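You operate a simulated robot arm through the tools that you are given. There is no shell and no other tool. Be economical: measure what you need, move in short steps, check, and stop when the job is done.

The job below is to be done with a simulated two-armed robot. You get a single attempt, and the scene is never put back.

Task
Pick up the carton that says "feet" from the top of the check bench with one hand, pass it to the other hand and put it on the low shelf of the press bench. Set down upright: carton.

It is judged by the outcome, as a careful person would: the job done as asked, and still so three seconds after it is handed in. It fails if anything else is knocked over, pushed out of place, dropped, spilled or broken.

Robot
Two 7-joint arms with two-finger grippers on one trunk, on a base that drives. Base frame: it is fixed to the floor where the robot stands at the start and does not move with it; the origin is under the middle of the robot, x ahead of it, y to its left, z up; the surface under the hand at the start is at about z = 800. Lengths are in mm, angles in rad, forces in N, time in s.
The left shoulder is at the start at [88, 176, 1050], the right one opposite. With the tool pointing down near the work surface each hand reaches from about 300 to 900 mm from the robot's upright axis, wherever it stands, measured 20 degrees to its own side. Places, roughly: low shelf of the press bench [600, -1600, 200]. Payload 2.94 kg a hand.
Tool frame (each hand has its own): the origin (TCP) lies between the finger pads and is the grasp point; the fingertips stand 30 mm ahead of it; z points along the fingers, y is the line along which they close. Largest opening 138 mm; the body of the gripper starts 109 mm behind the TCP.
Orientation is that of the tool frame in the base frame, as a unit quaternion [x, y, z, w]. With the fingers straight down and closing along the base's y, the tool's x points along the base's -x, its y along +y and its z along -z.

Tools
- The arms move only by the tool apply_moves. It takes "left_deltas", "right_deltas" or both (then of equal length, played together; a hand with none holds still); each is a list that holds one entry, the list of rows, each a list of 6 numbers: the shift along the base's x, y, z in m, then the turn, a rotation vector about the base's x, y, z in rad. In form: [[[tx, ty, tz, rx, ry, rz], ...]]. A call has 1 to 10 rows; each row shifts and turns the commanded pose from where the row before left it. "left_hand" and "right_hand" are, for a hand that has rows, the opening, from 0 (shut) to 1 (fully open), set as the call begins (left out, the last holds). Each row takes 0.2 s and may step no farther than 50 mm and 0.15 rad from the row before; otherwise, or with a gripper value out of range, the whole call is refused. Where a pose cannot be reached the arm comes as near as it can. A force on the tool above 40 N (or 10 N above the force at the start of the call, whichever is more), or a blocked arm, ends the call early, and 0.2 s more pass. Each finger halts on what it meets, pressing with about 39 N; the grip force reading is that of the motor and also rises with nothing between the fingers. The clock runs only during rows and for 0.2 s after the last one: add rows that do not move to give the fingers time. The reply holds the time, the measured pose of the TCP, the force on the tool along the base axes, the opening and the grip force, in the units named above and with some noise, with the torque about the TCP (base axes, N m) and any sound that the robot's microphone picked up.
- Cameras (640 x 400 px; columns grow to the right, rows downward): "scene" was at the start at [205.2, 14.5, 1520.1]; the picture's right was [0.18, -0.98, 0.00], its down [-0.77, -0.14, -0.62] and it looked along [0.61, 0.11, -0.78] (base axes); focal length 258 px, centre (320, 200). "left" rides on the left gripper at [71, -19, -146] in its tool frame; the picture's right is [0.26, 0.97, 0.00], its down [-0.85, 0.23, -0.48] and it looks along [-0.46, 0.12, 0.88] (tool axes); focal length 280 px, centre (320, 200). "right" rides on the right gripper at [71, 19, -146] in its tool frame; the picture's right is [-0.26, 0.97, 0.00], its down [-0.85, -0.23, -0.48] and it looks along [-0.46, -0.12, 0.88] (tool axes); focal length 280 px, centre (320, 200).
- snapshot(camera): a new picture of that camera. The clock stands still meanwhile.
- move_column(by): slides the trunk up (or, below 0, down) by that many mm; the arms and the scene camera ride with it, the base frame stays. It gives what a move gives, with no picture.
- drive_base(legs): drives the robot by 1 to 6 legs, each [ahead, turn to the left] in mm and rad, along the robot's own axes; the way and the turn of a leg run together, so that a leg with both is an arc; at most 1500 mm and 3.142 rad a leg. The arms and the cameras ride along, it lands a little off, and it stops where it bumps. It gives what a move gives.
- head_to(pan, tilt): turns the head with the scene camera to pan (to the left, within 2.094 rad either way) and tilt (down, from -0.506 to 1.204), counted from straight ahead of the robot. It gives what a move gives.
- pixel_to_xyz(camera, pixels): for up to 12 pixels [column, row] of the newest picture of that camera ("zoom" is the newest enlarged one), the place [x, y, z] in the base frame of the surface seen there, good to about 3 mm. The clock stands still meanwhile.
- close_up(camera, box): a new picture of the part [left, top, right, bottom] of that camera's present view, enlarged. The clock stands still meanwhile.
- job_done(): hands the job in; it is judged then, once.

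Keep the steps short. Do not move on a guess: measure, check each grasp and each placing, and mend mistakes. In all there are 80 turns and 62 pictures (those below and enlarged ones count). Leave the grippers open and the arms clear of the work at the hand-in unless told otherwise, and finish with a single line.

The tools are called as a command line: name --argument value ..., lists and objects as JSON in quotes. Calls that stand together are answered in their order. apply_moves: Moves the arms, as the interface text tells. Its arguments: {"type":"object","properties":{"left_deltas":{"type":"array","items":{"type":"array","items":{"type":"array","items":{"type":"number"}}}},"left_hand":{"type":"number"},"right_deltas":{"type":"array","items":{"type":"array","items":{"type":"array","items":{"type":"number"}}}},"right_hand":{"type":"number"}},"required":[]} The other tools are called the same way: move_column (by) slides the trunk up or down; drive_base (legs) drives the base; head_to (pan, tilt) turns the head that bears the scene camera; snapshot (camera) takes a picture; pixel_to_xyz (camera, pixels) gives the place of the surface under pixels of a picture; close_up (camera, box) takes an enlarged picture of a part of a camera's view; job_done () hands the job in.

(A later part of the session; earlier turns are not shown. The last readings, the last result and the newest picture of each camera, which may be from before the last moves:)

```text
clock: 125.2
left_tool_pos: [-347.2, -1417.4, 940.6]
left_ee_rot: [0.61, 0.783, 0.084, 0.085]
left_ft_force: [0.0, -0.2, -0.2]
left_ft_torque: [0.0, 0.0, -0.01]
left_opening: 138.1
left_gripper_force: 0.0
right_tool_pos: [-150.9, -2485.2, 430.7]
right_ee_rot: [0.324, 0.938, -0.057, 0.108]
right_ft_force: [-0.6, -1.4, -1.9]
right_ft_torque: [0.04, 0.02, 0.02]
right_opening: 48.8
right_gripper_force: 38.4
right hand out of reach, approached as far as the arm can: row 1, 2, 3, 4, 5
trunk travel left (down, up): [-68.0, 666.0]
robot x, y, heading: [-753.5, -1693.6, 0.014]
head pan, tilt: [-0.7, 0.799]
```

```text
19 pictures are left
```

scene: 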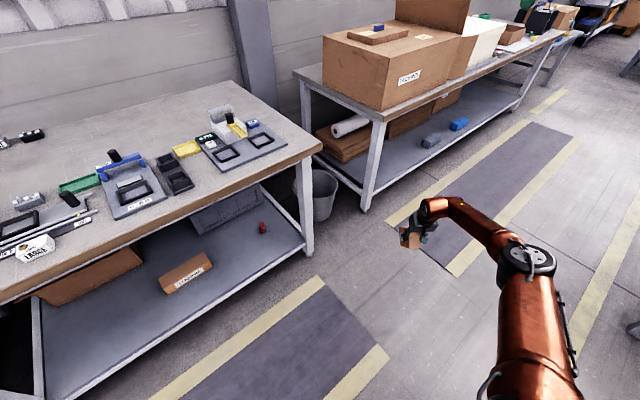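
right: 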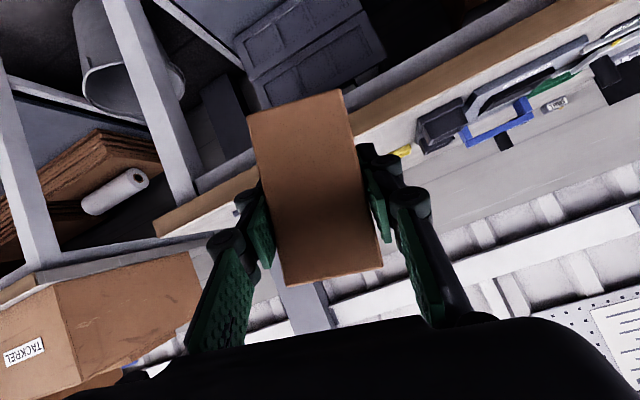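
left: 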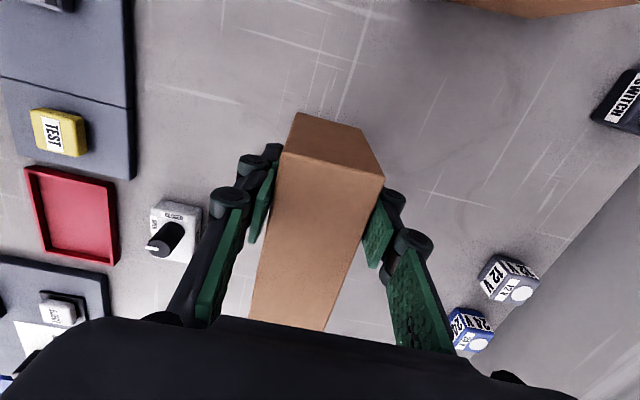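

pixel_to_xyz --camera "scene" --pixels '[[528, 258], [490, 235], [460, 210], [430, 205], [435, 225], [530, 330], [540, 390]]'

```text
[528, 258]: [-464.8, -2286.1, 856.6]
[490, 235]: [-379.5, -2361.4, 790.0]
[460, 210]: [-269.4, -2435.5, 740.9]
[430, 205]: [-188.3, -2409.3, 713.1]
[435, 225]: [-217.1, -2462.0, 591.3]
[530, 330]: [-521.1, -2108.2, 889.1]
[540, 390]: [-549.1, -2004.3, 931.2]
```

Now the elbow has dropped (top z≈857) and the arm is at full stretch. So the way down is along an arc: inward while lowering. I'll do that.

apply_moves --right_deltas '[[[-0.02, 0.022, 0, 0, 0, 0], [-0.013, 0.015, -0.035, 0, 0, 0], [-0.013, 0.015, -0.035, 0, 0, 0], [-0.013, 0.015, -0.035, 0, 0, 0], [-0.013, 0.015, -0.035, 0, 0, 0], [-0.013, 0.015, -0.035, 0, 0, 0], [0, 0, 0, 0, 0, 0]]]'

```text
clock: 126.8
left_tool_pos: [-347.7, -1416.3, 939.0]
left_ee_rot: [0.611, 0.783, 0.084, 0.084]
left_ft_force: [0.1, -0.2, -0.2]
left_ft_torque: [0.03, 0.02, 0.02]
left_opening: 138.0
left_gripper_force: 0.0
right_tool_pos: [-235.2, -2386.5, 253.6]
right_ee_rot: [0.321, 0.939, -0.056, 0.107]
right_ft_force: [0.4, 0.4, -1.0]
right_ft_torque: [0.02, 0.08, -0.01]
right_opening: 49.0
right_gripper_force: 39.1
trunk travel left (down, up): [-68.0, 666.0]
robot x, y, heading: [-749.5, -1700.0, 0.01]
head pan, tilt: [-0.7, 0.799]
```

Excellent: z=254 is reached with no limit, and the arm points ahead-right along azimuth −0.82. Now I'll test whether the tool can be pitched back up to the carton-upright angle (0.89 rad) at this height; then no re-grip is needed.

apply_moves --right_deltas '[[[0.008, -0.009, 0.005, -0.093, -0.087, 0], [0.008, -0.009, 0.005, -0.093, -0.087, 0], [0.008, -0.009, 0.005, -0.093, -0.087, 0], [0.008, -0.009, 0.005, -0.093, -0.087, 0], [0.008, -0.009, 0, -0.093, -0.087, 0], [0.008, -0.009, 0, -0.093, -0.087, 0], [0.008, -0.009, 0, -0.093, -0.087, 0], [0, 0, 0, 0, 0, 0]]]'

```text
clock: 128.6
left_tool_pos: [-347.6, -1417.2, 939.9]
left_ee_rot: [0.611, 0.783, 0.084, 0.085]
left_ft_force: [0.0, 1.0, -0.4]
left_ft_torque: [0.0, 0.01, -0.01]
left_opening: 137.8
left_gripper_force: 0.1
right_tool_pos: [-203.5, -2424.3, 273.7]
right_ee_rot: [0.3, 0.88, -0.171, 0.325]
right_ft_force: [-0.2, -0.1, -1.9]
right_ft_torque: [0.07, 0.08, 0.0]
right_opening: 49.3
right_gripper_force: 39.4
right hand out of reach, approached as far as the arm can: row 5, 6, 7
trunk travel left (down, up): [-68.0, 666.0]
robot x, y, heading: [-750.9, -1691.7, 0.014]
head pan, tilt: [-0.7, 0.799]
```

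It got to pitch 47° (26° needed). The arm still has ~40 mm of stretch; I'll move outward and try pitching the rest of the way.

apply_moves --right_deltas '[[[0.02, -0.021, 0, 0, 0, 0], [0.02, -0.021, 0, 0, 0, 0], [0.005, -0.006, 0, -0.07, -0.066, 0], [0.005, -0.006, 0, -0.07, -0.066, 0], [0.005, -0.006, 0, -0.07, -0.066, 0], [0.005, -0.006, 0, -0.06, -0.056, 0], [0, 0, 0, 0, 0, 0]]]'

```text
clock: 130.2
left_tool_pos: [-347.9, -1417.9, 940.4]
left_ee_rot: [0.611, 0.783, 0.084, 0.084]
left_ft_force: [0.4, -0.8, 0.3]
left_ft_torque: [-0.01, 0.02, -0.01]
left_opening: 138.0
left_gripper_force: 0.1
right_tool_pos: [-126.4, -2453.8, 278.6]
right_ee_rot: [0.28, 0.86, -0.18, 0.387]
right_ft_force: [0.3, -0.1, -1.7]
right_ft_torque: [0.03, 0.11, -0.01]
right_opening: 49.0
right_gripper_force: 39.5
right hand out of reach, approached as far as the arm can: row 3, 4, 5, 6
trunk travel left (down, up): [-68.0, 666.0]
robot x, y, heading: [-752.7, -1692.9, 0.014]
head pan, tilt: [-0.7, 0.799]
```

The arm can't bend its wrist past straight, so at full stretch about 37–40° is the shallowest pitch. A re-grip at about 60° will work comfortably. So I'll hand the carton back to the left hand up high, re-take it with a steeper right hand, then lower along this proven path. First I'll raise the right hand and the trunk.

apply_moves --right_deltas '[[[0, 0.005, 0.04, 0, 0, 0], [0, 0.015, 0.045, 0, 0, 0], [0, 0.02, 0.045, 0, 0, 0], [0, 0.02, 0.045, 0, 0, 0], [0, 0.02, 0.045, 0, 0, 0], [0, 0.02, 0.045, 0, 0, 0], [0, 0.02, 0.045, 0, 0, 0], [0, 0.02, 0.045, 0, 0, 0], [0, 0.02, 0.045, 0, 0, 0], [0, 0, 0, 0, 0, 0]]]'

move_column --by 157

```text
clock: 132.4
left_tool_pos: [-346.2, -1416.4, 940.9]
left_ee_rot: [0.611, 0.783, 0.083, 0.085]
left_ft_force: [0.1, 0.7, 0.6]
left_ft_torque: [0.01, -0.01, 0.02]
left_opening: 138.0
left_gripper_force: 0.0
right_tool_pos: [-139.8, -2448.1, 333.6]
right_ee_rot: [0.283, 0.855, -0.193, 0.39]
right_ft_force: [-0.1, 0.1, -1.8]
right_ft_torque: [0.05, 0.06, 0.01]
right_opening: 49.0
right_gripper_force: 39.0
right hand out of reach, approached as far as the arm can: row 2, 3, 4, 5, 6, 7, 8, 9
trunk travel left (down, up): [-68.0, 666.0]
robot x, y, heading: [-751.4, -1696.2, 0.011]
head pan, tilt: [-0.7, 0.799]
```

```text
clock: 134.2
left_tool_pos: [-346.6, -1417.1, 1096.1]
left_ee_rot: [0.611, 0.783, 0.084, 0.084]
left_ft_force: [0.0, 0.7, -0.5]
left_ft_torque: [-0.04, 0.0, 0.0]
left_opening: 138.1
left_gripper_force: 0.0
right_tool_pos: [-109.0, -2447.3, 591.6]
right_ee_rot: [0.302, 0.812, -0.164, 0.471]
right_ft_force: [-0.3, 0.1, -1.9]
right_ft_torque: [0.04, 0.1, 0.01]
right_opening: 49.1
right_gripper_force: 39.1
trunk travel left (down, up): [-225.0, 509.0]
robot x, y, heading: [-754.4, -1697.0, 0.015]
head pan, tilt: [-0.7, 0.799]
```

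The right hand's wrist is near straight. I'll pitch it steeper while raising, to get away from that limit.

apply_moves --right_deltas '[[[-0.01, 0.01, 0, 0.085, 0.099, 0], [-0.01, 0.01, 0.01, 0.085, 0.099, 0], [-0.01, 0.015, 0.02, 0.085, 0.099, 0], [-0.01, 0.015, 0.03, 0.085, 0.099, 0], [0, 0.015, 0.04, 0, 0, 0], [0, 0.015, 0.045, 0, 0, 0], [0, 0.015, 0.045, 0, 0, 0.05], [0, 0.015, 0.045, 0, 0, 0.05], [0, 0.015, 0.045, 0, 0, 0.05], [0, 0.02, 0.045, 0, 0, 0.05]]]'

apply_moves --right_deltas '[[[0, 0.035, 0.03, 0, 0, 0.09], [0, 0.035, 0.03, 0, 0, 0.09], [0, 0.04, 0.025, 0, 0, 0.09], [0, 0.045, 0.02, 0, 0, 0.09], [0, 0.045, 0.01, 0, 0, 0.09], [0, 0.045, 0, 0, 0, 0.09], [0, 0.045, 0, 0, 0, 0.09], [0, 0.045, 0, 0, 0, 0.09], [0, 0.045, 0, 0, 0, 0.09], [0, 0.045, 0, 0, 0, 0.09]]]'

```text
clock: 136.4
left_tool_pos: [-346.6, -1414.8, 1095.9]
left_ee_rot: [0.611, 0.783, 0.083, 0.085]
left_ft_force: [0.3, -0.2, -0.2]
left_ft_torque: [-0.02, -0.02, -0.01]
left_opening: 138.2
left_gripper_force: 0.1
right_tool_pos: [-149.7, -2303.5, 919.2]
right_ee_rot: [0.246, 0.934, -0.056, 0.254]
right_ft_force: [-0.9, 0.9, -2.2]
right_ft_torque: [0.0, 0.02, -0.05]
right_opening: 48.9
right_gripper_force: 38.9
trunk travel left (down, up): [-225.0, 509.0]
robot x, y, heading: [-748.7, -1698.8, 0.016]
head pan, tilt: [-0.7, 0.799]
```

```text
clock: 138.6
left_tool_pos: [-347.3, -1415.8, 1095.9]
left_ee_rot: [0.611, 0.783, 0.083, 0.085]
left_ft_force: [0.2, 0.4, -0.4]
left_ft_torque: [-0.05, -0.01, 0.0]
left_opening: 137.9
left_gripper_force: 0.0
right_tool_pos: [-147.5, -1875.9, 1034.3]
right_ee_rot: [-0.185, 0.948, 0.061, 0.253]
right_ft_force: [-0.1, 1.4, -1.3]
right_ft_torque: [-0.06, 0.06, -0.05]
right_opening: 49.1
right_gripper_force: 39.5
trunk travel left (down, up): [-225.0, 509.0]
robot x, y, heading: [-755.9, -1694.4, 0.009]
head pan, tilt: [-0.7, 0.799]
```

Both arms are free again. Now I'll bring the right hand to the earlier hand-over pose (carton upright, yaw 0.8), then the left hand above the carton's far end.

apply_moves --right_deltas '[[[0.007, 0.0383, 0.0035, 0.0493, -0.0745, 0.0662], [0.007, 0.0383, 0.0035, 0.0493, -0.0745, 0.0662], [0.007, 0.0383, 0.0035, 0.0493, -0.0745, 0.0662], [0.007, 0.0383, 0.0035, 0.0493, -0.0745, 0.0662], [0.007, 0.0383, 0.0035, 0.0493, -0.0745, 0.0662], [0.007, 0.0383, 0.0035, 0.0493, -0.0745, 0.0662], [0, 0, 0, 0, 0, 0]]]'

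apply_moves --left_deltas '[[[0, 0, 0.04, 0, 0, 0], [0.036, -0.022, 0.012, 0.012, 0.0287, -0.126], [0.036, -0.022, 0.012, 0.012, 0.0287, -0.126], [0.037, -0.022, 0.011, 0.012, 0.0287, -0.126], [0.037, -0.022, 0.011, 0.012, 0.0287, -0.126], [0.037, -0.022, 0.01, 0.012, 0.0287, -0.126], [0.037, -0.022, 0.01, 0.012, 0.0287, -0.126], [0.037, -0.023, 0, 0.012, 0.0287, -0.126], [0.037, -0.023, 0, 0.012, 0.0287, -0.126], [0, 0, 0, 0, 0, 0]]]' --left_hand 1

snapshot --camera "left"

```text
clock: 140.2
left_tool_pos: [-347.8, -1416.9, 1096.4]
left_ee_rot: [0.61, 0.783, 0.082, 0.085]
left_ft_force: [-0.4, 0.4, 0.4]
left_ft_torque: [0.02, -0.02, 0.01]
left_opening: 138.0
left_gripper_force: 0.0
right_tool_pos: [-95.8, -1688.1, 1074.4]
right_ee_rot: [-0.335, 0.795, 0.203, 0.463]
right_ft_force: [-0.3, -0.2, -2.4]
right_ft_torque: [-0.07, 0.11, 0.02]
right_opening: 49.1
right_gripper_force: 38.7
right hand out of reach, approached as far as the arm can: row 5, 6
trunk travel left (down, up): [-225.0, 509.0]
robot x, y, heading: [-751.7, -1696.2, 0.009]
head pan, tilt: [-0.7, 0.799]
```

```text
clock: 142.4
left_tool_pos: [-54.9, -1593.0, 1201.6]
left_ee_rot: [0.92, 0.392, 0.002, 0.0]
left_ft_force: [0.2, 0.3, 0.8]
left_ft_torque: [-0.12, -0.02, -0.01]
left_opening: 138.1
left_gripper_force: 0.0
right_tool_pos: [-95.7, -1685.0, 1072.6]
right_ee_rot: [-0.336, 0.796, 0.203, 0.461]
right_ft_force: [0.4, 0.1, -1.6]
right_ft_torque: [-0.08, 0.05, -0.06]
right_opening: 48.9
right_gripper_force: 38.9
trunk travel left (down, up): [-225.0, 509.0]
robot x, y, heading: [-755.8, -1697.2, 0.011]
head pan, tilt: [-0.7, 0.799]
```

```text
18 pictures are left
```

left: 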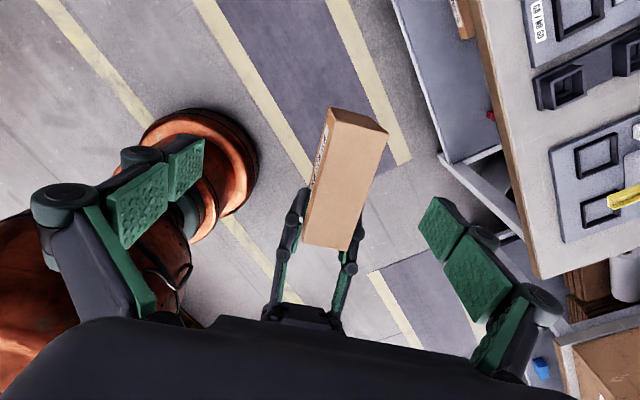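

The left hand is above and the carton is upright below it. I'll measure the carton's top corners and the orange part beneath the left finger (150,250) before lowering.

pixel_to_xyz --camera "left" --pixels '[[334, 122], [383, 133], [307, 240], [345, 246], [348, 180], [90, 250], [210, 160], [165, 260], [190, 215]]'

```text
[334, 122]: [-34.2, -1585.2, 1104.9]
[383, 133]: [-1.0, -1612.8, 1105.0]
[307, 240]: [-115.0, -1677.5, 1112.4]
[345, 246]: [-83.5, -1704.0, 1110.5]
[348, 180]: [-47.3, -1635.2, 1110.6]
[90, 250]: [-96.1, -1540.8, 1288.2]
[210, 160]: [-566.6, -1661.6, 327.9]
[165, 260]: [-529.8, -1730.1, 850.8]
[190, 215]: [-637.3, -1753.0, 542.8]
```

The orange part is the robot's own lower body, far away. The carton's axis is (0.663, 0.748), with its top at ~1107. The left grasp point is (−38, −1622, 1080), yawed +0.044. I'll align and go down.

apply_moves --left_deltas '[[[0.017, -0.029, 0, 0, 0, 0.044], [0, 0, -0.03, 0, 0, 0], [0, 0, -0.04, 0, 0, 0], [0, 0, -0.03, 0, 0, 0], [0, 0, -0.022, 0, 0, 0], [0, 0, 0, 0, 0, 0]]]' --left_hand 1

snapshot --camera "left"

```text
clock: 143.8
left_tool_pos: [-42.8, -1614.1, 1080.6]
left_ee_rot: [0.911, 0.412, 0.0, -0.001]
left_ft_force: [-0.7, 0.1, 0.2]
left_ft_torque: [0.0, -0.03, -0.02]
left_opening: 138.0
left_gripper_force: 0.1
left hand out of reach, approached as far as the arm can: row 1
right_tool_pos: [-95.1, -1688.3, 1073.7]
right_ee_rot: [-0.335, 0.795, 0.204, 0.462]
right_ft_force: [0.3, 0.6, -1.4]
right_ft_torque: [-0.07, 0.1, -0.01]
right_opening: 49.1
right_gripper_force: 39.1
trunk travel left (down, up): [-225.0, 509.0]
robot x, y, heading: [-751.3, -1697.3, 0.013]
head pan, tilt: [-0.7, 0.799]
```

```text
17 pictures are left
```

left: 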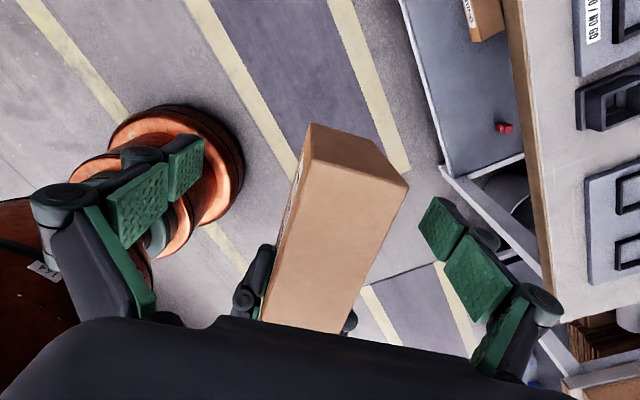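

The carton is right of centre by about 9 mm between the left fingers. I'll shift by (+7, −6) mm and check the reading.

apply_moves --left_deltas '[[[0.007, -0.006, 0, 0, 0, 0], [0, 0, 0, 0, 0, 0]]]'

pixel_to_xyz --camera "left" --pixels '[[312, 162], [405, 186], [270, 300], [350, 310], [300, 230], [385, 240]]'

```text
clock: 144.4
left_tool_pos: [-35.0, -1618.9, 1080.3]
left_ee_rot: [0.911, 0.411, 0.001, 0.0]
left_ft_force: [0.0, -0.1, 0.0]
left_ft_torque: [-0.01, 0.01, 0.0]
left_opening: 138.1
left_gripper_force: 0.0
right_tool_pos: [-95.1, -1686.3, 1073.6]
right_ee_rot: [-0.335, 0.796, 0.203, 0.462]
right_ft_force: [0.6, 0.2, -1.8]
right_ft_torque: [-0.1, 0.09, -0.02]
right_opening: 49.0
right_gripper_force: 39.4
trunk travel left (down, up): [-225.0, 509.0]
robot x, y, heading: [-749.2, -1693.0, 0.015]
head pan, tilt: [-0.7, 0.799]
```

```text
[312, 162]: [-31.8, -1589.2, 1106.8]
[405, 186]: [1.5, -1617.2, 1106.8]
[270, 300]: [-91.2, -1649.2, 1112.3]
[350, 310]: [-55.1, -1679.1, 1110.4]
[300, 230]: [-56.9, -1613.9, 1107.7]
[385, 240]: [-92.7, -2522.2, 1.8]
```

Aligned to within ~3 mm. I'll close the left hand.

apply_moves --left_deltas '[[[0, 0, 0, 0, 0, 0], [0, 0, 0, 0, 0, 0], [0, 0, 0, 0, 0, 0], [0, 0, 0, 0, 0, 0], [0, 0, 0, 0, 0, 0], [0, 0, 0, 0, 0, 0], [0, 0, 0, 0, 0, 0], [0, 0, 0, 0, 0, 0]]]' --left_hand 0

snapshot --camera "left"

```text
clock: 146.2
left_tool_pos: [-34.1, -1620.5, 1080.7]
left_ee_rot: [0.911, 0.411, 0.001, 0.001]
left_ft_force: [10.0, -2.9, 1.5]
left_ft_torque: [0.09, 0.2, -0.3]
left_opening: 49.7
left_gripper_force: 38.9
right_tool_pos: [-95.7, -1686.6, 1072.2]
right_ee_rot: [-0.337, 0.795, 0.204, 0.461]
right_ft_force: [-11.1, 2.8, -2.3]
right_ft_torque: [-0.25, -0.19, 1.18]
right_opening: 48.9
right_gripper_force: 38.9
trunk travel left (down, up): [-225.0, 509.0]
robot x, y, heading: [-753.7, -1694.2, 0.018]
head pan, tilt: [-0.7, 0.799]
```

```text
16 pictures are left
```

left: 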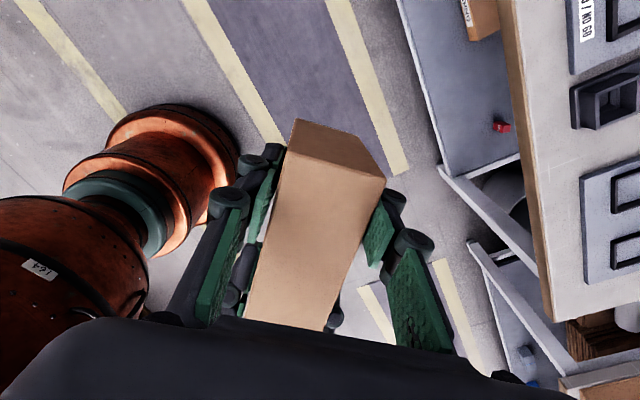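

The left hand has it (49.7 mm, 39 N). I'll open the right hand, then back it off 130 mm and pitch it 0.6 rad steeper.

apply_moves --right_deltas '[[[0, 0, 0, 0, 0, 0], [0, 0, 0, 0, 0, 0], [0, 0, 0, 0, 0, 0], [0, 0, 0, 0, 0, 0], [0, 0, 0, 0, 0, 0], [0, 0, 0, 0, 0, 0]]]' --right_hand 1

apply_moves --right_deltas '[[[-0.015, -0.016, 0, 0, 0, 0], [-0.025, -0.026, 0, 0, 0, 0], [-0.025, -0.026, 0.01, 0, 0, 0], [-0.025, -0.026, 0.01, -0.086, 0.084, 0], [0, 0, 0.01, -0.086, 0.084, 0], [0, 0, 0, -0.086, 0.084, 0], [0, 0, 0, -0.086, 0.084, 0], [0, 0, 0, -0.086, 0.084, 0], [0, 0, 0, 0, 0, 0]]]'

snapshot --camera "right"

```text
clock: 147.6
left_tool_pos: [-34.8, -1620.9, 1078.8]
left_ee_rot: [0.911, 0.411, 0.001, 0.0]
left_ft_force: [0.6, 0.0, -0.1]
left_ft_torque: [0.03, -0.07, 0.02]
left_opening: 49.4
left_gripper_force: 39.5
right_tool_pos: [-95.4, -1687.1, 1072.8]
right_ee_rot: [-0.335, 0.796, 0.203, 0.462]
right_ft_force: [0.3, 0.3, 0.9]
right_ft_torque: [0.0, -0.02, 0.01]
right_opening: 137.8
right_gripper_force: 0.0
trunk travel left (down, up): [-225.0, 509.0]
robot x, y, heading: [-749.8, -1694.4, 0.015]
head pan, tilt: [-0.7, 0.799]
```

```text
clock: 149.6
left_tool_pos: [-34.5, -1621.4, 1080.6]
left_ee_rot: [0.912, 0.41, 0.001, 0.0]
left_ft_force: [0.2, -0.1, 0.0]
left_ft_torque: [0.05, -0.05, 0.03]
left_opening: 49.2
left_gripper_force: 38.6
right_tool_pos: [-185.5, -1780.7, 1103.9]
right_ee_rot: [-0.375, 0.899, 0.096, 0.205]
right_ft_force: [-0.6, -0.7, 0.6]
right_ft_torque: [0.03, -0.07, -0.01]
right_opening: 138.0
right_gripper_force: 0.0
trunk travel left (down, up): [-225.0, 509.0]
robot x, y, heading: [-751.5, -1695.7, 0.009]
head pan, tilt: [-0.7, 0.799]
```

```text
15 pictures are left
```

right: 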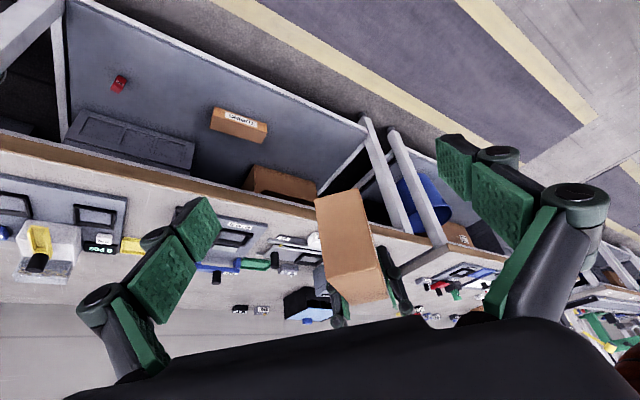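

The right tool is now pitched 64°. The left hand holds the carton. I'll measure the carton's near end face in this view.

pixel_to_xyz --camera "right" --pixels '[[320, 205], [358, 193], [336, 270], [375, 265], [345, 235], [340, 292], [382, 290]]'

```text
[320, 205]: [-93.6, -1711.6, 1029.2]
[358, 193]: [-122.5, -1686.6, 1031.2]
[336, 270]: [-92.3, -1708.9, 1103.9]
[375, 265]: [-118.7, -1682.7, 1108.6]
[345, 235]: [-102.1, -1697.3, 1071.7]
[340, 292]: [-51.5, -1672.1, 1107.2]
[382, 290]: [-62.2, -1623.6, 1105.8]
```

The end-face centre is (−106.5, −1697.5), z 1022–1110, axis yaw 0.85. The grasp TCP is (−88, −1676, 1078). I'll correct the yaw by +0.055 and approach.

apply_moves --right_deltas '[[[0.01, 0.011, -0.01, 0, 0, 0.055], [0.022, 0.0235, -0.004, 0, 0, 0], [0.022, 0.0235, -0.004, 0, 0, 0], [0.022, 0.0235, -0.004, 0, 0, 0], [0.0215, 0.0225, -0.004, 0, 0, 0], [0, 0, 0, 0, 0, 0]]]' --right_hand 1

snapshot --camera "right"

```text
clock: 151.0
left_tool_pos: [-34.4, -1621.1, 1079.5]
left_ee_rot: [0.912, 0.411, 0.001, 0.001]
left_ft_force: [0.5, 0.1, -0.1]
left_ft_torque: [0.08, -0.08, 0.03]
left_opening: 49.2
left_gripper_force: 38.8
right_tool_pos: [-185.6, -1761.3, 1070.1]
right_ee_rot: [-0.399, 0.888, 0.101, 0.205]
right_ft_force: [0.1, 0.4, -0.6]
right_ft_torque: [0.0, -0.04, -0.01]
right_opening: 138.1
right_gripper_force: 0.0
right hand out of reach, approached as far as the arm can: row 1, 2, 3, 4, 5
trunk travel left (down, up): [-225.0, 509.0]
robot x, y, heading: [-753.8, -1696.8, 0.007]
head pan, tilt: [-0.7, 0.799]
```

```text
14 pictures are left
```

right: 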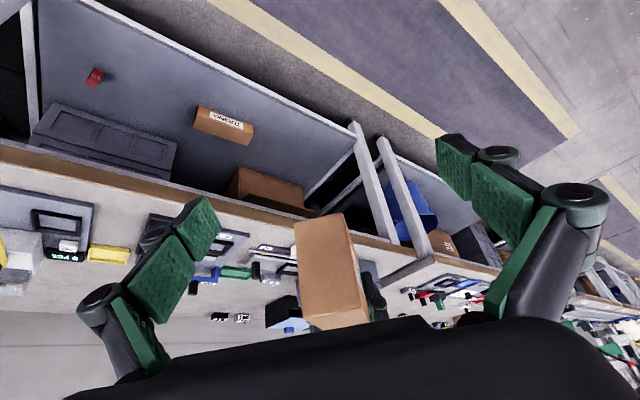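

The right arm hits a limit reaching further in at this yaw. Instead I'll bring the carton to it: back the right hand off a bit, then move the left hand (−70, −100) mm toward it.

apply_moves --right_deltas '[[[-0.005, -0.015, 0.01, 0, 0, 0], [-0.005, -0.02, 0.01, 0, 0, 0], [-0.01, -0.03, 0.01, 0, 0, 0], [-0.01, -0.03, 0, 0, 0, 0], [0, -0.01, 0, 0, 0, 0]]]'

apply_moves --left_deltas '[[[-0.01, -0.02, 0, 0, 0, 0], [-0.02, -0.03, 0, 0, 0, 0], [-0.02, -0.03, 0, 0, 0, 0], [-0.02, -0.02, 0, 0, 0, 0], [0, 0, 0, 0, 0, 0]]]'

snapshot --camera "right"

```text
clock: 152.2
left_tool_pos: [-35.1, -1619.6, 1079.0]
left_ee_rot: [0.911, 0.411, 0.001, 0.001]
left_ft_force: [0.3, 0.2, 0.5]
left_ft_torque: [0.06, -0.03, 0.02]
left_opening: 49.1
left_gripper_force: 38.8
right_tool_pos: [-241.3, -1836.3, 1100.8]
right_ee_rot: [-0.399, 0.889, 0.099, 0.203]
right_ft_force: [-0.6, -0.3, 0.9]
right_ft_torque: [-0.03, 0.03, 0.01]
right_opening: 138.0
right_gripper_force: 0.0
right hand out of reach, approached as far as the arm can: row 3, 4, 5
trunk travel left (down, up): [-225.0, 509.0]
robot x, y, heading: [-749.8, -1698.0, 0.011]
head pan, tilt: [-0.7, 0.799]
```

```text
clock: 153.4
left_tool_pos: [-103.5, -1720.2, 1078.4]
left_ee_rot: [0.911, 0.412, 0.0, 0.0]
left_ft_force: [0.4, 0.6, 0.0]
left_ft_torque: [0.07, -0.08, 0.01]
left_opening: 49.1
left_gripper_force: 39.0
right_tool_pos: [-241.3, -1835.8, 1102.1]
right_ee_rot: [-0.398, 0.889, 0.1, 0.202]
right_ft_force: [0.5, 0.4, 0.1]
right_ft_torque: [-0.01, 0.0, -0.01]
right_opening: 138.0
right_gripper_force: 0.2
trunk travel left (down, up): [-225.0, 509.0]
robot x, y, heading: [-748.9, -1695.0, 0.012]
head pan, tilt: [-0.7, 0.799]
```

```text
13 pictures are left
```

right: 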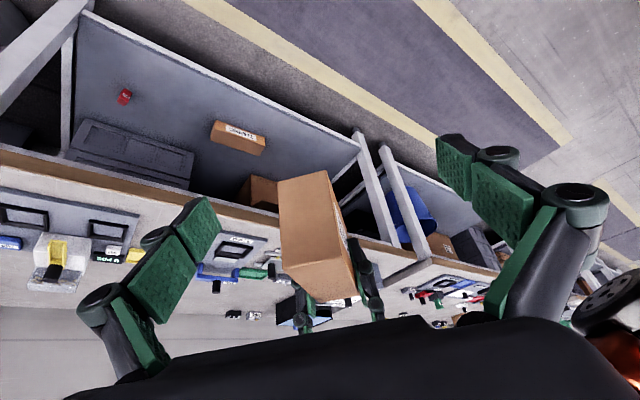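

The carton's end should now be at about (−175, −1797), so the grasp TCP is (−157, −1776, 1078). I'll align sideways first, then advance along the axis.

apply_moves --right_deltas '[[[0.018, -0.015, -0.008, 0, 0, 0], [0.022, 0.025, -0.006, 0, 0, 0], [0.022, 0.025, -0.005, 0, 0, 0], [0.022, 0.025, -0.004, 0, 0, 0], [0, 0, 0, 0, 0, 0]]]' --right_hand 1

snapshot --camera "right"

```text
clock: 154.6
left_tool_pos: [-103.6, -1721.2, 1079.0]
left_ee_rot: [0.911, 0.411, 0.002, 0.001]
left_ft_force: [0.3, 1.2, -0.3]
left_ft_torque: [0.06, -0.01, 0.0]
left_opening: 49.0
left_gripper_force: 39.5
right_tool_pos: [-183.1, -1767.4, 1075.8]
right_ee_rot: [-0.399, 0.889, 0.1, 0.204]
right_ft_force: [1.2, 0.0, 0.0]
right_ft_torque: [-0.02, -0.02, 0.0]
right_opening: 138.2
right_gripper_force: 0.0
right hand out of reach, approached as far as the arm can: row 1, 4
trunk travel left (down, up): [-225.0, 509.0]
robot x, y, heading: [-751.8, -1695.2, 0.008]
head pan, tilt: [-0.7, 0.799]
```

```text
12 pictures are left
```

right: 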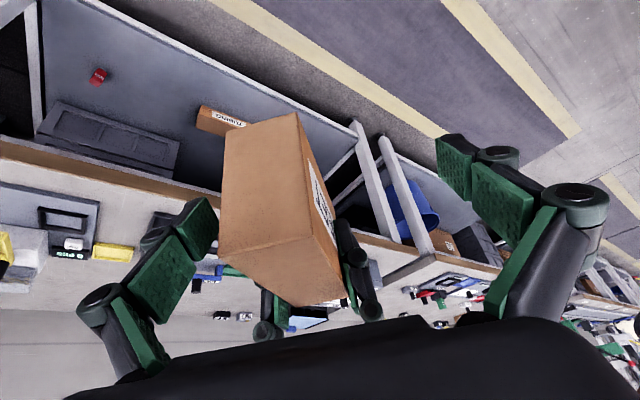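

The right hand stopped 25 mm to one side of the carton's axis (no contact). I'll shift the carton instead, moving the left hand by (−26, +9) mm to centre it.

apply_moves --left_deltas '[[[-0.013, 0.0105, 0, 0, 0, 0], [-0.007, 0.006, 0, 0, 0, 0], [-0.006, -0.0075, 0, 0, 0, 0], [0, 0, 0, 0, 0, 0]]]'

snapshot --camera "right"

```text
clock: 155.6
left_tool_pos: [-130.4, -1711.6, 1079.1]
left_ee_rot: [0.911, 0.412, 0.001, 0.0]
left_ft_force: [-0.2, -0.2, 0.2]
left_ft_torque: [0.05, -0.04, 0.02]
left_opening: 49.2
left_gripper_force: 39.1
right_tool_pos: [-184.4, -1767.9, 1076.9]
right_ee_rot: [-0.398, 0.889, 0.1, 0.205]
right_ft_force: [-0.4, -0.4, -0.2]
right_ft_torque: [0.0, -0.03, 0.01]
right_opening: 138.0
right_gripper_force: 0.1
trunk travel left (down, up): [-225.0, 509.0]
robot x, y, heading: [-752.5, -1693.9, 0.012]
head pan, tilt: [-0.7, 0.799]
```

```text
11 pictures are left
```

right: 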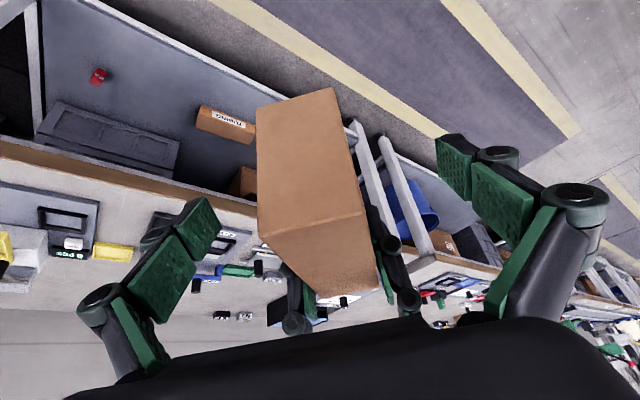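

The carton is now centred between the right fingers. I'll close the right hand; if it's good, I'll then open the left.

apply_moves --right_deltas '[[[0, 0, 0, 0, 0, 0], [0, 0, 0, 0, 0, 0], [0, 0, 0, 0, 0, 0], [0, 0, 0, 0, 0, 0], [0, 0, 0, 0, 0, 0], [0, 0, 0, 0, 0, 0], [0, 0, 0, 0, 0, 0], [0, 0, 0, 0, 0, 0]]]' --right_hand 0

```text
clock: 157.4
left_tool_pos: [-130.3, -1709.4, 1080.0]
left_ee_rot: [0.912, 0.41, 0.001, -0.001]
left_ft_force: [-15.8, 13.1, 0.2]
left_ft_torque: [0.52, 0.37, -0.9]
left_opening: 49.1
left_gripper_force: 39.5
right_tool_pos: [-182.0, -1769.3, 1075.7]
right_ee_rot: [-0.397, 0.889, 0.099, 0.206]
right_ft_force: [16.2, -13.4, 0.1]
right_ft_torque: [-0.34, -0.36, -0.81]
right_opening: 48.7
right_gripper_force: 39.0
trunk travel left (down, up): [-225.0, 509.0]
robot x, y, heading: [-747.6, -1696.0, 0.014]
head pan, tilt: [-0.7, 0.799]
```

The right hand holds it (48.7 mm, 39 N). I'll open the left hand, then lift it clear and back it off to the left.

apply_moves --left_deltas '[[[0, 0, 0, 0, 0, 0], [0, 0, 0, 0, 0, 0], [0, 0, 0, 0, 0, 0], [0, 0, 0, 0, 0, 0], [0, 0, 0, 0, 0, 0], [0, 0, 0, 0, 0, 0]]]' --left_hand 1

apply_moves --left_deltas '[[[0, 0, 0.03, 0, 0, 0], [0, 0, 0.04, 0, 0, 0], [0, 0, 0.04, 0, 0, 0], [0, 0.03, 0.02, 0, 0, 0.1], [0, 0.045, 0, 0, 0, 0.1], [0, 0.045, 0, 0, 0, 0.1], [0, 0.045, -0.01, 0, 0, 0.1], [0, 0.04, -0.02, 0, 0, 0.1], [0, 0.04, -0.02, 0, 0, 0.1], [0, 0.02, -0.02, 0, 0, 0.1]]]'

snapshot --camera "right"

```text
clock: 158.8
left_tool_pos: [-130.9, -1711.8, 1079.5]
left_ee_rot: [0.911, 0.412, 0.002, 0.0]
left_ft_force: [-0.7, -0.3, 0.2]
left_ft_torque: [0.0, -0.02, 0.01]
left_opening: 138.0
left_gripper_force: 0.0
right_tool_pos: [-184.2, -1767.2, 1075.1]
right_ee_rot: [-0.399, 0.888, 0.101, 0.204]
right_ft_force: [-0.2, -0.4, 0.6]
right_ft_torque: [-0.06, 0.02, -0.01]
right_opening: 49.2
right_gripper_force: 38.9
trunk travel left (down, up): [-225.0, 509.0]
robot x, y, heading: [-750.7, -1695.9, 0.012]
head pan, tilt: [-0.7, 0.799]
```

```text
clock: 161.0
left_tool_pos: [-131.5, -1446.6, 1138.8]
left_ee_rot: [0.715, 0.699, 0.001, 0.0]
left_ft_force: [-0.7, 0.3, 1.1]
left_ft_torque: [-0.02, 0.03, 0.0]
left_opening: 138.1
left_gripper_force: 0.1
right_tool_pos: [-183.6, -1767.2, 1076.4]
right_ee_rot: [-0.398, 0.889, 0.1, 0.205]
right_ft_force: [0.0, -0.2, 0.5]
right_ft_torque: [-0.05, 0.04, -0.01]
right_opening: 49.0
right_gripper_force: 38.8
trunk travel left (down, up): [-225.0, 509.0]
robot x, y, heading: [-749.9, -1693.8, 0.012]
head pan, tilt: [-0.7, 0.799]
```

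```text
10 pictures are left
```

right: 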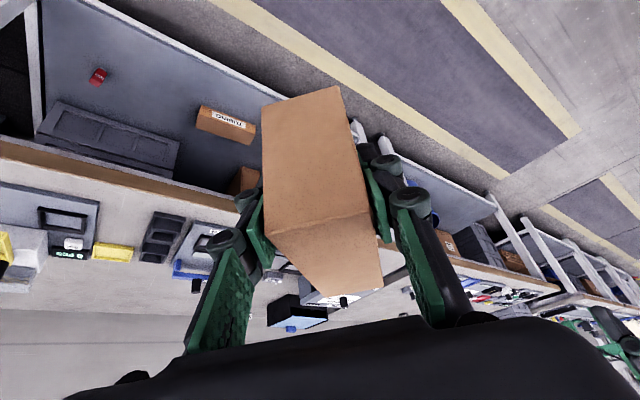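

The carton is now in the right hand with the tool pitched 64°, and it's upright. I have few turns left, so here's the plan: swing the right hand out to the robot's right side, tuck the left in, then drive with the trunk raised to base (−186, −1167). From there the right arm can go down beside the bench front and sweep onto the shelf.

apply_moves --right_deltas '[[[0.0035, -0.04, 0, 0, 0, -0.1], [0.0035, -0.045, 0, 0, 0, -0.12], [0.0035, -0.045, 0, 0, 0, -0.12], [0.0035, -0.045, 0, 0, 0, -0.12], [0.0035, -0.045, 0, 0, 0, -0.12], [0.0035, -0.045, 0, 0, 0, -0.12], [0.0035, -0.045, 0, 0, 0, -0.12], [0.0035, -0.045, 0, 0, 0, -0.12], [0.0035, -0.045, 0, 0, 0, -0.12], [0.0035, -0.05, 0, 0, 0, -0.14]]]' --left_deltas '[[[-0.02, 0.002, -0.008, 0, 0, 0], [-0.02, 0.002, -0.008, 0, 0, 0], [-0.02, 0.002, -0.008, 0, 0, 0], [-0.02, 0.002, -0.008, 0, 0, 0], [-0.02, 0.002, -0.008, 0, 0, 0], [-0.02, 0.002, -0.008, 0, 0, 0], [-0.02, 0.002, -0.008, 0, 0, 0], [-0.01, 0.002, -0.008, 0, 0, 0], [0, 0, -0.008, 0, 0, 0], [0, 0, 0, 0, 0, 0]]]'

apply_moves --right_deltas '[[[-0.035, -0.0256, -0.01, 0, 0, -0.094], [-0.035, -0.0256, -0.01, 0, 0, -0.094], [-0.035, -0.0256, -0.01, 0, 0, -0.094], [-0.035, -0.0256, -0.01, 0, 0, -0.094], [-0.035, -0.0256, -0.01, 0, 0, -0.094], [-0.035, -0.0256, -0.01, 0, 0, -0.094], [-0.035, -0.0256, -0.01, 0, 0, -0.094], [-0.035, -0.0256, -0.01, 0, 0, -0.094], [-0.035, -0.0256, -0.01, 0, 0, -0.094], [-0.035, -0.0256, -0.01, 0, 0, -0.094]]]'

drive_base --legs '[[0, 1.559], [527, 0], [0, -1.571], [550, 0]]'

```text
refused: row 10 steps farther than a row can; nothing moved
```

```text
clock: 163.2
left_tool_pos: [-131.8, -1445.9, 1141.1]
left_ee_rot: [0.716, 0.699, 0.001, 0.0]
left_ft_force: [-0.8, 0.0, -0.4]
left_ft_torque: [-0.01, -0.06, 0.01]
left_opening: 137.9
left_gripper_force: 0.1
right_tool_pos: [-510.1, -2034.1, 1039.2]
right_ee_rot: [0.047, 0.973, -0.003, 0.226]
right_ft_force: [-0.4, -0.7, 0.5]
right_ft_torque: [-0.01, 0.07, -0.02]
right_opening: 49.1
right_gripper_force: 39.2
right hand out of reach, approached as far as the arm can: row 7, 8, 9, 10
trunk travel left (down, up): [-225.0, 509.0]
robot x, y, heading: [-753.3, -1696.2, 0.01]
head pan, tilt: [-0.7, 0.799]
```

```text
clock: 176.6
left_tool_pos: [429.5, -927.5, 1139.1]
left_ee_rot: [0.717, 0.698, 0.002, 0.0]
left_ft_force: [0.6, -0.6, 0.6]
left_ft_torque: [0.0, 0.02, 0.01]
left_opening: 137.8
left_gripper_force: 0.2
right_tool_pos: [49.7, -1514.8, 1039.0]
right_ee_rot: [0.048, 0.973, -0.002, 0.226]
right_ft_force: [0.1, -0.4, -0.6]
right_ft_torque: [0.0, 0.11, 0.0]
right_opening: 49.1
right_gripper_force: 38.6
trunk travel left (down, up): [-225.0, 509.0]
robot x, y, heading: [-193.8, -1175.8, 0.007]
head pan, tilt: [-0.7, 0.799]
```

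The first call was refused for a slightly long row, but the fold and the drive went fine: base at (−194, −1176), carton held. Now I'll swing the right hand outward to the robot's right (y ≈ −1955), tuck the left in, then lower the trunk in three gentle steps.

apply_moves --right_deltas '[[[0.002, -0.035, -0.003, 0, 0, -0.08], [0.002, -0.043, -0.007, 0, 0, -0.12], [0.002, -0.044, -0.007, 0, 0, -0.125], [0.002, -0.044, -0.007, 0, 0, -0.125], [0.002, -0.044, -0.007, 0, 0, -0.125], [0.001, -0.045, -0.007, 0, 0, -0.125], [0.001, -0.045, -0.007, 0, 0, -0.125], [0, -0.046, -0.007, 0, 0, -0.125], [0, -0.046, -0.007, 0, 0, -0.125], [0, -0.046, 0, 0, 0, -0.125]]]' --left_deltas '[[[-0.015, 0.002, -0.008, 0, 0, 0], [-0.02, 0.002, -0.008, 0, 0, 0], [-0.02, 0.002, -0.008, 0, 0, 0], [-0.02, 0.002, -0.008, 0, 0, 0], [-0.02, 0.002, -0.008, 0, 0, 0], [-0.02, 0.002, -0.008, 0, 0, 0], [-0.02, 0.002, -0.008, 0, 0, 0], [-0.01, 0.002, -0.008, 0, 0, 0], [0, 0, 0, 0, 0, 0], [0, 0, 0, 0, 0, 0]]]'

move_column --by -40

move_column --by -55

move_column --by -55

```text
clock: 178.8
left_tool_pos: [283.8, -913.0, 1074.8]
left_ee_rot: [0.717, 0.698, 0.001, 0.0]
left_ft_force: [0.2, 0.2, 0.0]
left_ft_torque: [0.02, 0.01, -0.02]
left_opening: 138.0
left_gripper_force: 0.0
right_tool_pos: [60.0, -1953.2, 979.0]
right_ee_rot: [0.589, 0.776, -0.13, 0.185]
right_ft_force: [0.4, 0.0, 0.2]
right_ft_torque: [0.13, 0.04, 0.03]
right_opening: 49.1
right_gripper_force: 39.1
trunk travel left (down, up): [-225.0, 509.0]
robot x, y, heading: [-194.0, -1178.9, 0.007]
head pan, tilt: [-0.7, 0.799]
```

```text
clock: 179.6
left_tool_pos: [283.7, -910.9, 1036.9]
left_ee_rot: [0.717, 0.697, 0.002, 0.0]
left_ft_force: [-0.7, 0.2, 0.1]
left_ft_torque: [-0.01, -0.06, 0.0]
left_opening: 137.9
left_gripper_force: 0.0
right_tool_pos: [58.8, -1951.1, 939.1]
right_ee_rot: [0.588, 0.777, -0.13, 0.186]
right_ft_force: [-1.5, -0.5, -0.8]
right_ft_torque: [0.05, -0.01, 0.05]
right_opening: 49.3
right_gripper_force: 39.3
trunk travel left (down, up): [-185.0, 549.0]
robot x, y, heading: [-192.8, -1175.0, 0.007]
head pan, tilt: [-0.7, 0.799]
```

```text
clock: 180.6
left_tool_pos: [282.8, -911.6, 980.1]
left_ee_rot: [0.716, 0.698, 0.002, 0.0]
left_ft_force: [1.4, 0.0, -0.4]
left_ft_torque: [0.02, -0.06, -0.01]
left_opening: 138.0
left_gripper_force: 0.1
right_tool_pos: [58.0, -1952.4, 886.1]
right_ee_rot: [0.589, 0.776, -0.13, 0.186]
right_ft_force: [-0.2, 0.2, -0.3]
right_ft_torque: [0.09, -0.03, 0.02]
right_opening: 49.0
right_gripper_force: 39.1
trunk travel left (down, up): [-130.0, 604.0]
robot x, y, heading: [-194.1, -1173.5, 0.005]
head pan, tilt: [-0.7, 0.799]
```

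```text
clock: 181.6
left_tool_pos: [283.4, -911.4, 926.6]
left_ee_rot: [0.717, 0.697, 0.002, 0.001]
left_ft_force: [-1.4, 0.1, 0.8]
left_ft_torque: [-0.01, -0.04, 0.0]
left_opening: 138.0
left_gripper_force: 0.0
right_tool_pos: [58.4, -1951.3, 829.7]
right_ee_rot: [0.588, 0.776, -0.13, 0.186]
right_ft_force: [-1.1, 0.3, -0.5]
right_ft_torque: [0.1, -0.03, 0.04]
right_opening: 48.9
right_gripper_force: 38.7
trunk travel left (down, up): [-75.0, 659.0]
robot x, y, heading: [-197.8, -1173.3, 0.008]
head pan, tilt: [-0.7, 0.799]
```

The trunk lowered smoothly to −150. The right hand is at (58, −1951, 830), azimuth −75°, carton held. Now the proven path: stretch out and down, then arc inward to z≈285, all in front of the bench.

apply_moves --right_deltas '[[[0.0088, -0.0324, -0.026, 0, 0, 0], [0.0088, -0.0324, -0.026, 0, 0, 0], [0.0088, -0.0324, -0.026, 0, 0, 0], [0.0088, -0.0324, -0.026, 0, 0, 0], [0.0088, -0.0324, -0.026, 0, 0, 0], [0, 0, -0.046, 0, 0, 0], [0, 0, -0.046, 0, 0, 0], [0, 0, -0.046, 0, 0, 0], [0, 0, -0.046, 0, 0, 0], [0, 0, -0.046, 0, 0, 0]]]'

apply_moves --right_deltas '[[[-0.003, 0.0106, -0.034, 0, 0, 0], [-0.003, 0.0106, -0.034, 0, 0, 0], [-0.003, 0.0106, -0.034, 0, 0, 0], [-0.003, 0.0106, -0.034, 0, 0, 0], [-0.003, 0.0106, -0.034, 0, 0, 0], [-0.008, 0.029, -0.012, 0, 0, 0], [0, 0, 0, 0, 0, 0]]]'

head_to --pan -0.9 --tilt 0.9

snapshot --camera "scene"

snapshot --camera "right"

```text
clock: 183.8
left_tool_pos: [284.8, -913.6, 924.7]
left_ee_rot: [0.717, 0.697, 0.001, -0.001]
left_ft_force: [0.9, 0.2, -0.7]
left_ft_torque: [0.03, 0.0, 0.01]
left_opening: 138.0
left_gripper_force: 0.0
right_tool_pos: [103.2, -2115.3, 467.0]
right_ee_rot: [0.588, 0.777, -0.13, 0.186]
right_ft_force: [0.0, -0.4, -0.9]
right_ft_torque: [0.07, 0.02, 0.03]
right_opening: 49.3
right_gripper_force: 38.8
trunk travel left (down, up): [-75.0, 659.0]
robot x, y, heading: [-191.8, -1174.4, 0.007]
head pan, tilt: [-0.7, 0.799]
```

```text
clock: 185.4
left_tool_pos: [284.2, -912.6, 926.2]
left_ee_rot: [0.717, 0.697, 0.001, 0.0]
left_ft_force: [-0.6, 0.2, -0.1]
left_ft_torque: [-0.03, -0.01, 0.04]
left_opening: 138.0
left_gripper_force: 0.1
right_tool_pos: [79.9, -2030.9, 288.4]
right_ee_rot: [0.588, 0.776, -0.13, 0.185]
right_ft_force: [-0.3, -0.3, 0.2]
right_ft_torque: [0.06, 0.03, 0.01]
right_opening: 49.1
right_gripper_force: 39.0
trunk travel left (down, up): [-75.0, 659.0]
robot x, y, heading: [-196.5, -1174.6, 0.011]
head pan, tilt: [-0.7, 0.799]
```

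```text
clock: 186.1
left_tool_pos: [284.1, -911.6, 925.7]
left_ee_rot: [0.717, 0.697, 0.001, 0.001]
left_ft_force: [-0.7, 0.8, -0.1]
left_ft_torque: [0.01, -0.03, 0.0]
left_opening: 138.1
left_gripper_force: 0.1
right_tool_pos: [80.8, -2032.2, 287.0]
right_ee_rot: [0.588, 0.777, -0.129, 0.185]
right_ft_force: [-0.5, -0.1, 0.9]
right_ft_torque: [0.09, 0.0, -0.01]
right_opening: 49.1
right_gripper_force: 39.2
trunk travel left (down, up): [-75.0, 659.0]
robot x, y, heading: [-190.5, -1177.1, 0.008]
head pan, tilt: [-0.901, 0.901]
```

```text
9 pictures are left
```

scene: 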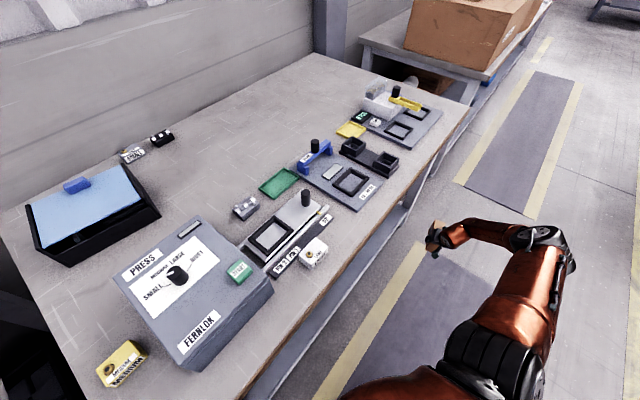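

```text
8 pictures are left
```

right: 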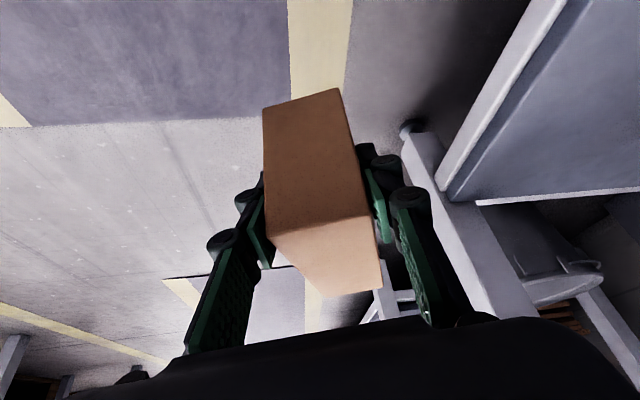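

The arm reached z≈287 with the carton held and upright, outside the bench. I'll measure the carton's bottom edge and the shelf edge and leg in this right view, then start the sweep halfway (still short of the shelf edge).

pixel_to_xyz --camera "right" --pixels '[[270, 112], [333, 95], [300, 100], [272, 225], [355, 212], [325, 290], [376, 285], [430, 160], [460, 170], [520, 90], [560, 150], [480, 195]]'

apply_moves --right_deltas '[[[0.033, 0.02, 0, 0, 0, 0.05], [0.037, 0.021, 0, 0, 0, 0.06], [0.037, 0.021, 0, 0, 0, 0.06], [0, 0, 0, 0, 0, 0]]]'

```text
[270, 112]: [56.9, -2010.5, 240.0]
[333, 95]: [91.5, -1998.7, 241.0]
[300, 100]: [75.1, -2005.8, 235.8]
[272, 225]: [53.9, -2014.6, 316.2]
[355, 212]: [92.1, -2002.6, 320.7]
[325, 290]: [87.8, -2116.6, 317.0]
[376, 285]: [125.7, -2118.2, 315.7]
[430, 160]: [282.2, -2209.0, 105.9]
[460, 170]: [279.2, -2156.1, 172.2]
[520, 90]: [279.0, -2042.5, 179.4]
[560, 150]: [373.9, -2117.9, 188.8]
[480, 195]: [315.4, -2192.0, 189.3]
```

```text
clock: 187.1
left_tool_pos: [284.4, -912.1, 925.1]
left_ee_rot: [0.717, 0.697, 0.001, 0.001]
left_ft_force: [0.4, -0.5, 1.0]
left_ft_torque: [0.01, 0.04, -0.02]
left_opening: 137.8
left_gripper_force: 0.1
right_tool_pos: [185.2, -1968.7, 288.4]
right_ee_rot: [0.52, 0.824, -0.114, 0.195]
right_ft_force: [-0.9, 0.0, -0.1]
right_ft_torque: [0.08, 0.05, 0.0]
right_opening: 49.3
right_gripper_force: 38.6
trunk travel left (down, up): [-75.0, 659.0]
robot x, y, heading: [-191.5, -1174.2, 0.004]
head pan, tilt: [-0.901, 0.901]
```

Carton bottom is at ~230 and the shelf surface at 189, front lip x≈279, so there's 40 mm of clearance. I'll finish the sweep to (346, −1872) and lower 24 mm, then look.

apply_moves --right_deltas '[[[0.035, 0.021, 0, 0, 0, 0.06], [0.042, 0.025, 0, 0, 0, 0.065], [0.042, 0.025, 0, 0, 0, 0.065], [0.042, 0.025, 0, 0, 0, 0.065], [0, 0, -0.012, 0, 0, 0], [0, 0, -0.012, 0, 0, 0], [0, 0, 0, 0, 0, 0]]]'

snapshot --camera "right"

pixel_to_xyz --camera "right" --pixels '[[270, 112], [333, 95], [300, 105], [272, 225], [355, 212], [325, 290], [376, 285], [450, 100], [200, 100], [400, 60], [300, 60], [230, 150]]'

```text
clock: 188.7
left_tool_pos: [284.0, -911.8, 925.8]
left_ee_rot: [0.716, 0.698, 0.0, 0.0]
left_ft_force: [0.0, 0.2, -0.8]
left_ft_torque: [0.0, 0.0, -0.01]
left_opening: 138.3
left_gripper_force: 0.0
right_tool_pos: [349.1, -1873.1, 264.5]
right_ee_rot: [0.411, 0.883, -0.088, 0.208]
right_ft_force: [0.0, 0.1, -1.0]
right_ft_torque: [0.04, 0.05, 0.02]
right_opening: 49.2
right_gripper_force: 38.7
trunk travel left (down, up): [-75.0, 659.0]
robot x, y, heading: [-194.8, -1175.6, 0.009]
head pan, tilt: [-0.901, 0.901]
```

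```text
7 pictures are left
```

right: 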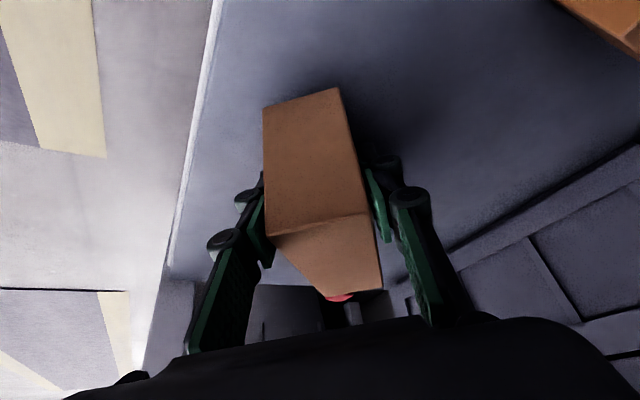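

```text
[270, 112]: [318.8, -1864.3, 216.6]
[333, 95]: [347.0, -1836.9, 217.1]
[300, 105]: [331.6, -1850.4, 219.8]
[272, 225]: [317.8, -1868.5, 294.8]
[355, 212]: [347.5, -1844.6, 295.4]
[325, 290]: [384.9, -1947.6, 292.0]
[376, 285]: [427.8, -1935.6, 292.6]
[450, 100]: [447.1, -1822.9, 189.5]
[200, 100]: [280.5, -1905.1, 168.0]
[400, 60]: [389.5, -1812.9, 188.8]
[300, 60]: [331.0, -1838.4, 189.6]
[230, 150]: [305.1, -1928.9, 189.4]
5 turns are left
```

The carton is fully over the shelf (near end x≈313–352, well inside the lip at 280), the red item is ~100 mm away, and the bottom is ~20 mm above the surface. I'll lower gently until contact.

apply_moves --right_deltas '[[[0, 0, -0.008, 0, 0, 0], [0, 0, -0.006, 0, 0, 0], [0, 0, -0.003, 0, 0, 0], [0, 0, -0.003, 0, 0, 0], [0, 0, -0.002, 0, 0, 0], [0, 0, 0, 0, 0, 0]]]'

close_up --camera "right" --box '[180, 50, 460, 310]'

pixel_to_xyz --camera "right" --pixels '[[272, 225], [355, 212], [325, 288], [374, 283]]'

```text
clock: 190.1
left_tool_pos: [283.4, -909.9, 926.3]
left_ee_rot: [0.716, 0.698, 0.001, 0.001]
left_ft_force: [-0.1, 0.4, 0.5]
left_ft_torque: [0.0, 0.0, 0.0]
left_opening: 137.9
left_gripper_force: 0.0
right_tool_pos: [350.2, -1871.4, 246.1]
right_ee_rot: [0.412, 0.882, -0.088, 0.211]
right_ft_force: [-2.4, 6.8, 27.4]
right_ft_torque: [0.21, 0.47, -0.14]
right_opening: 49.4
right_gripper_force: 38.1
trunk travel left (down, up): [-75.0, 659.0]
robot x, y, heading: [-196.4, -1170.7, 0.008]
head pan, tilt: [-0.901, 0.901]
```

```text
1.54 times, centred on (320, 180) of right
```

zoom: 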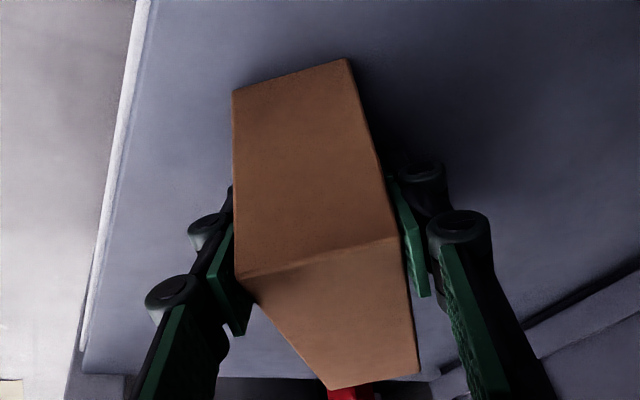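

```text
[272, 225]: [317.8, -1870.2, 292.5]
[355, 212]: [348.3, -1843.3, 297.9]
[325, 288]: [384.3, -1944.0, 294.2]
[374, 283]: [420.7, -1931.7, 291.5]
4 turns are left
```

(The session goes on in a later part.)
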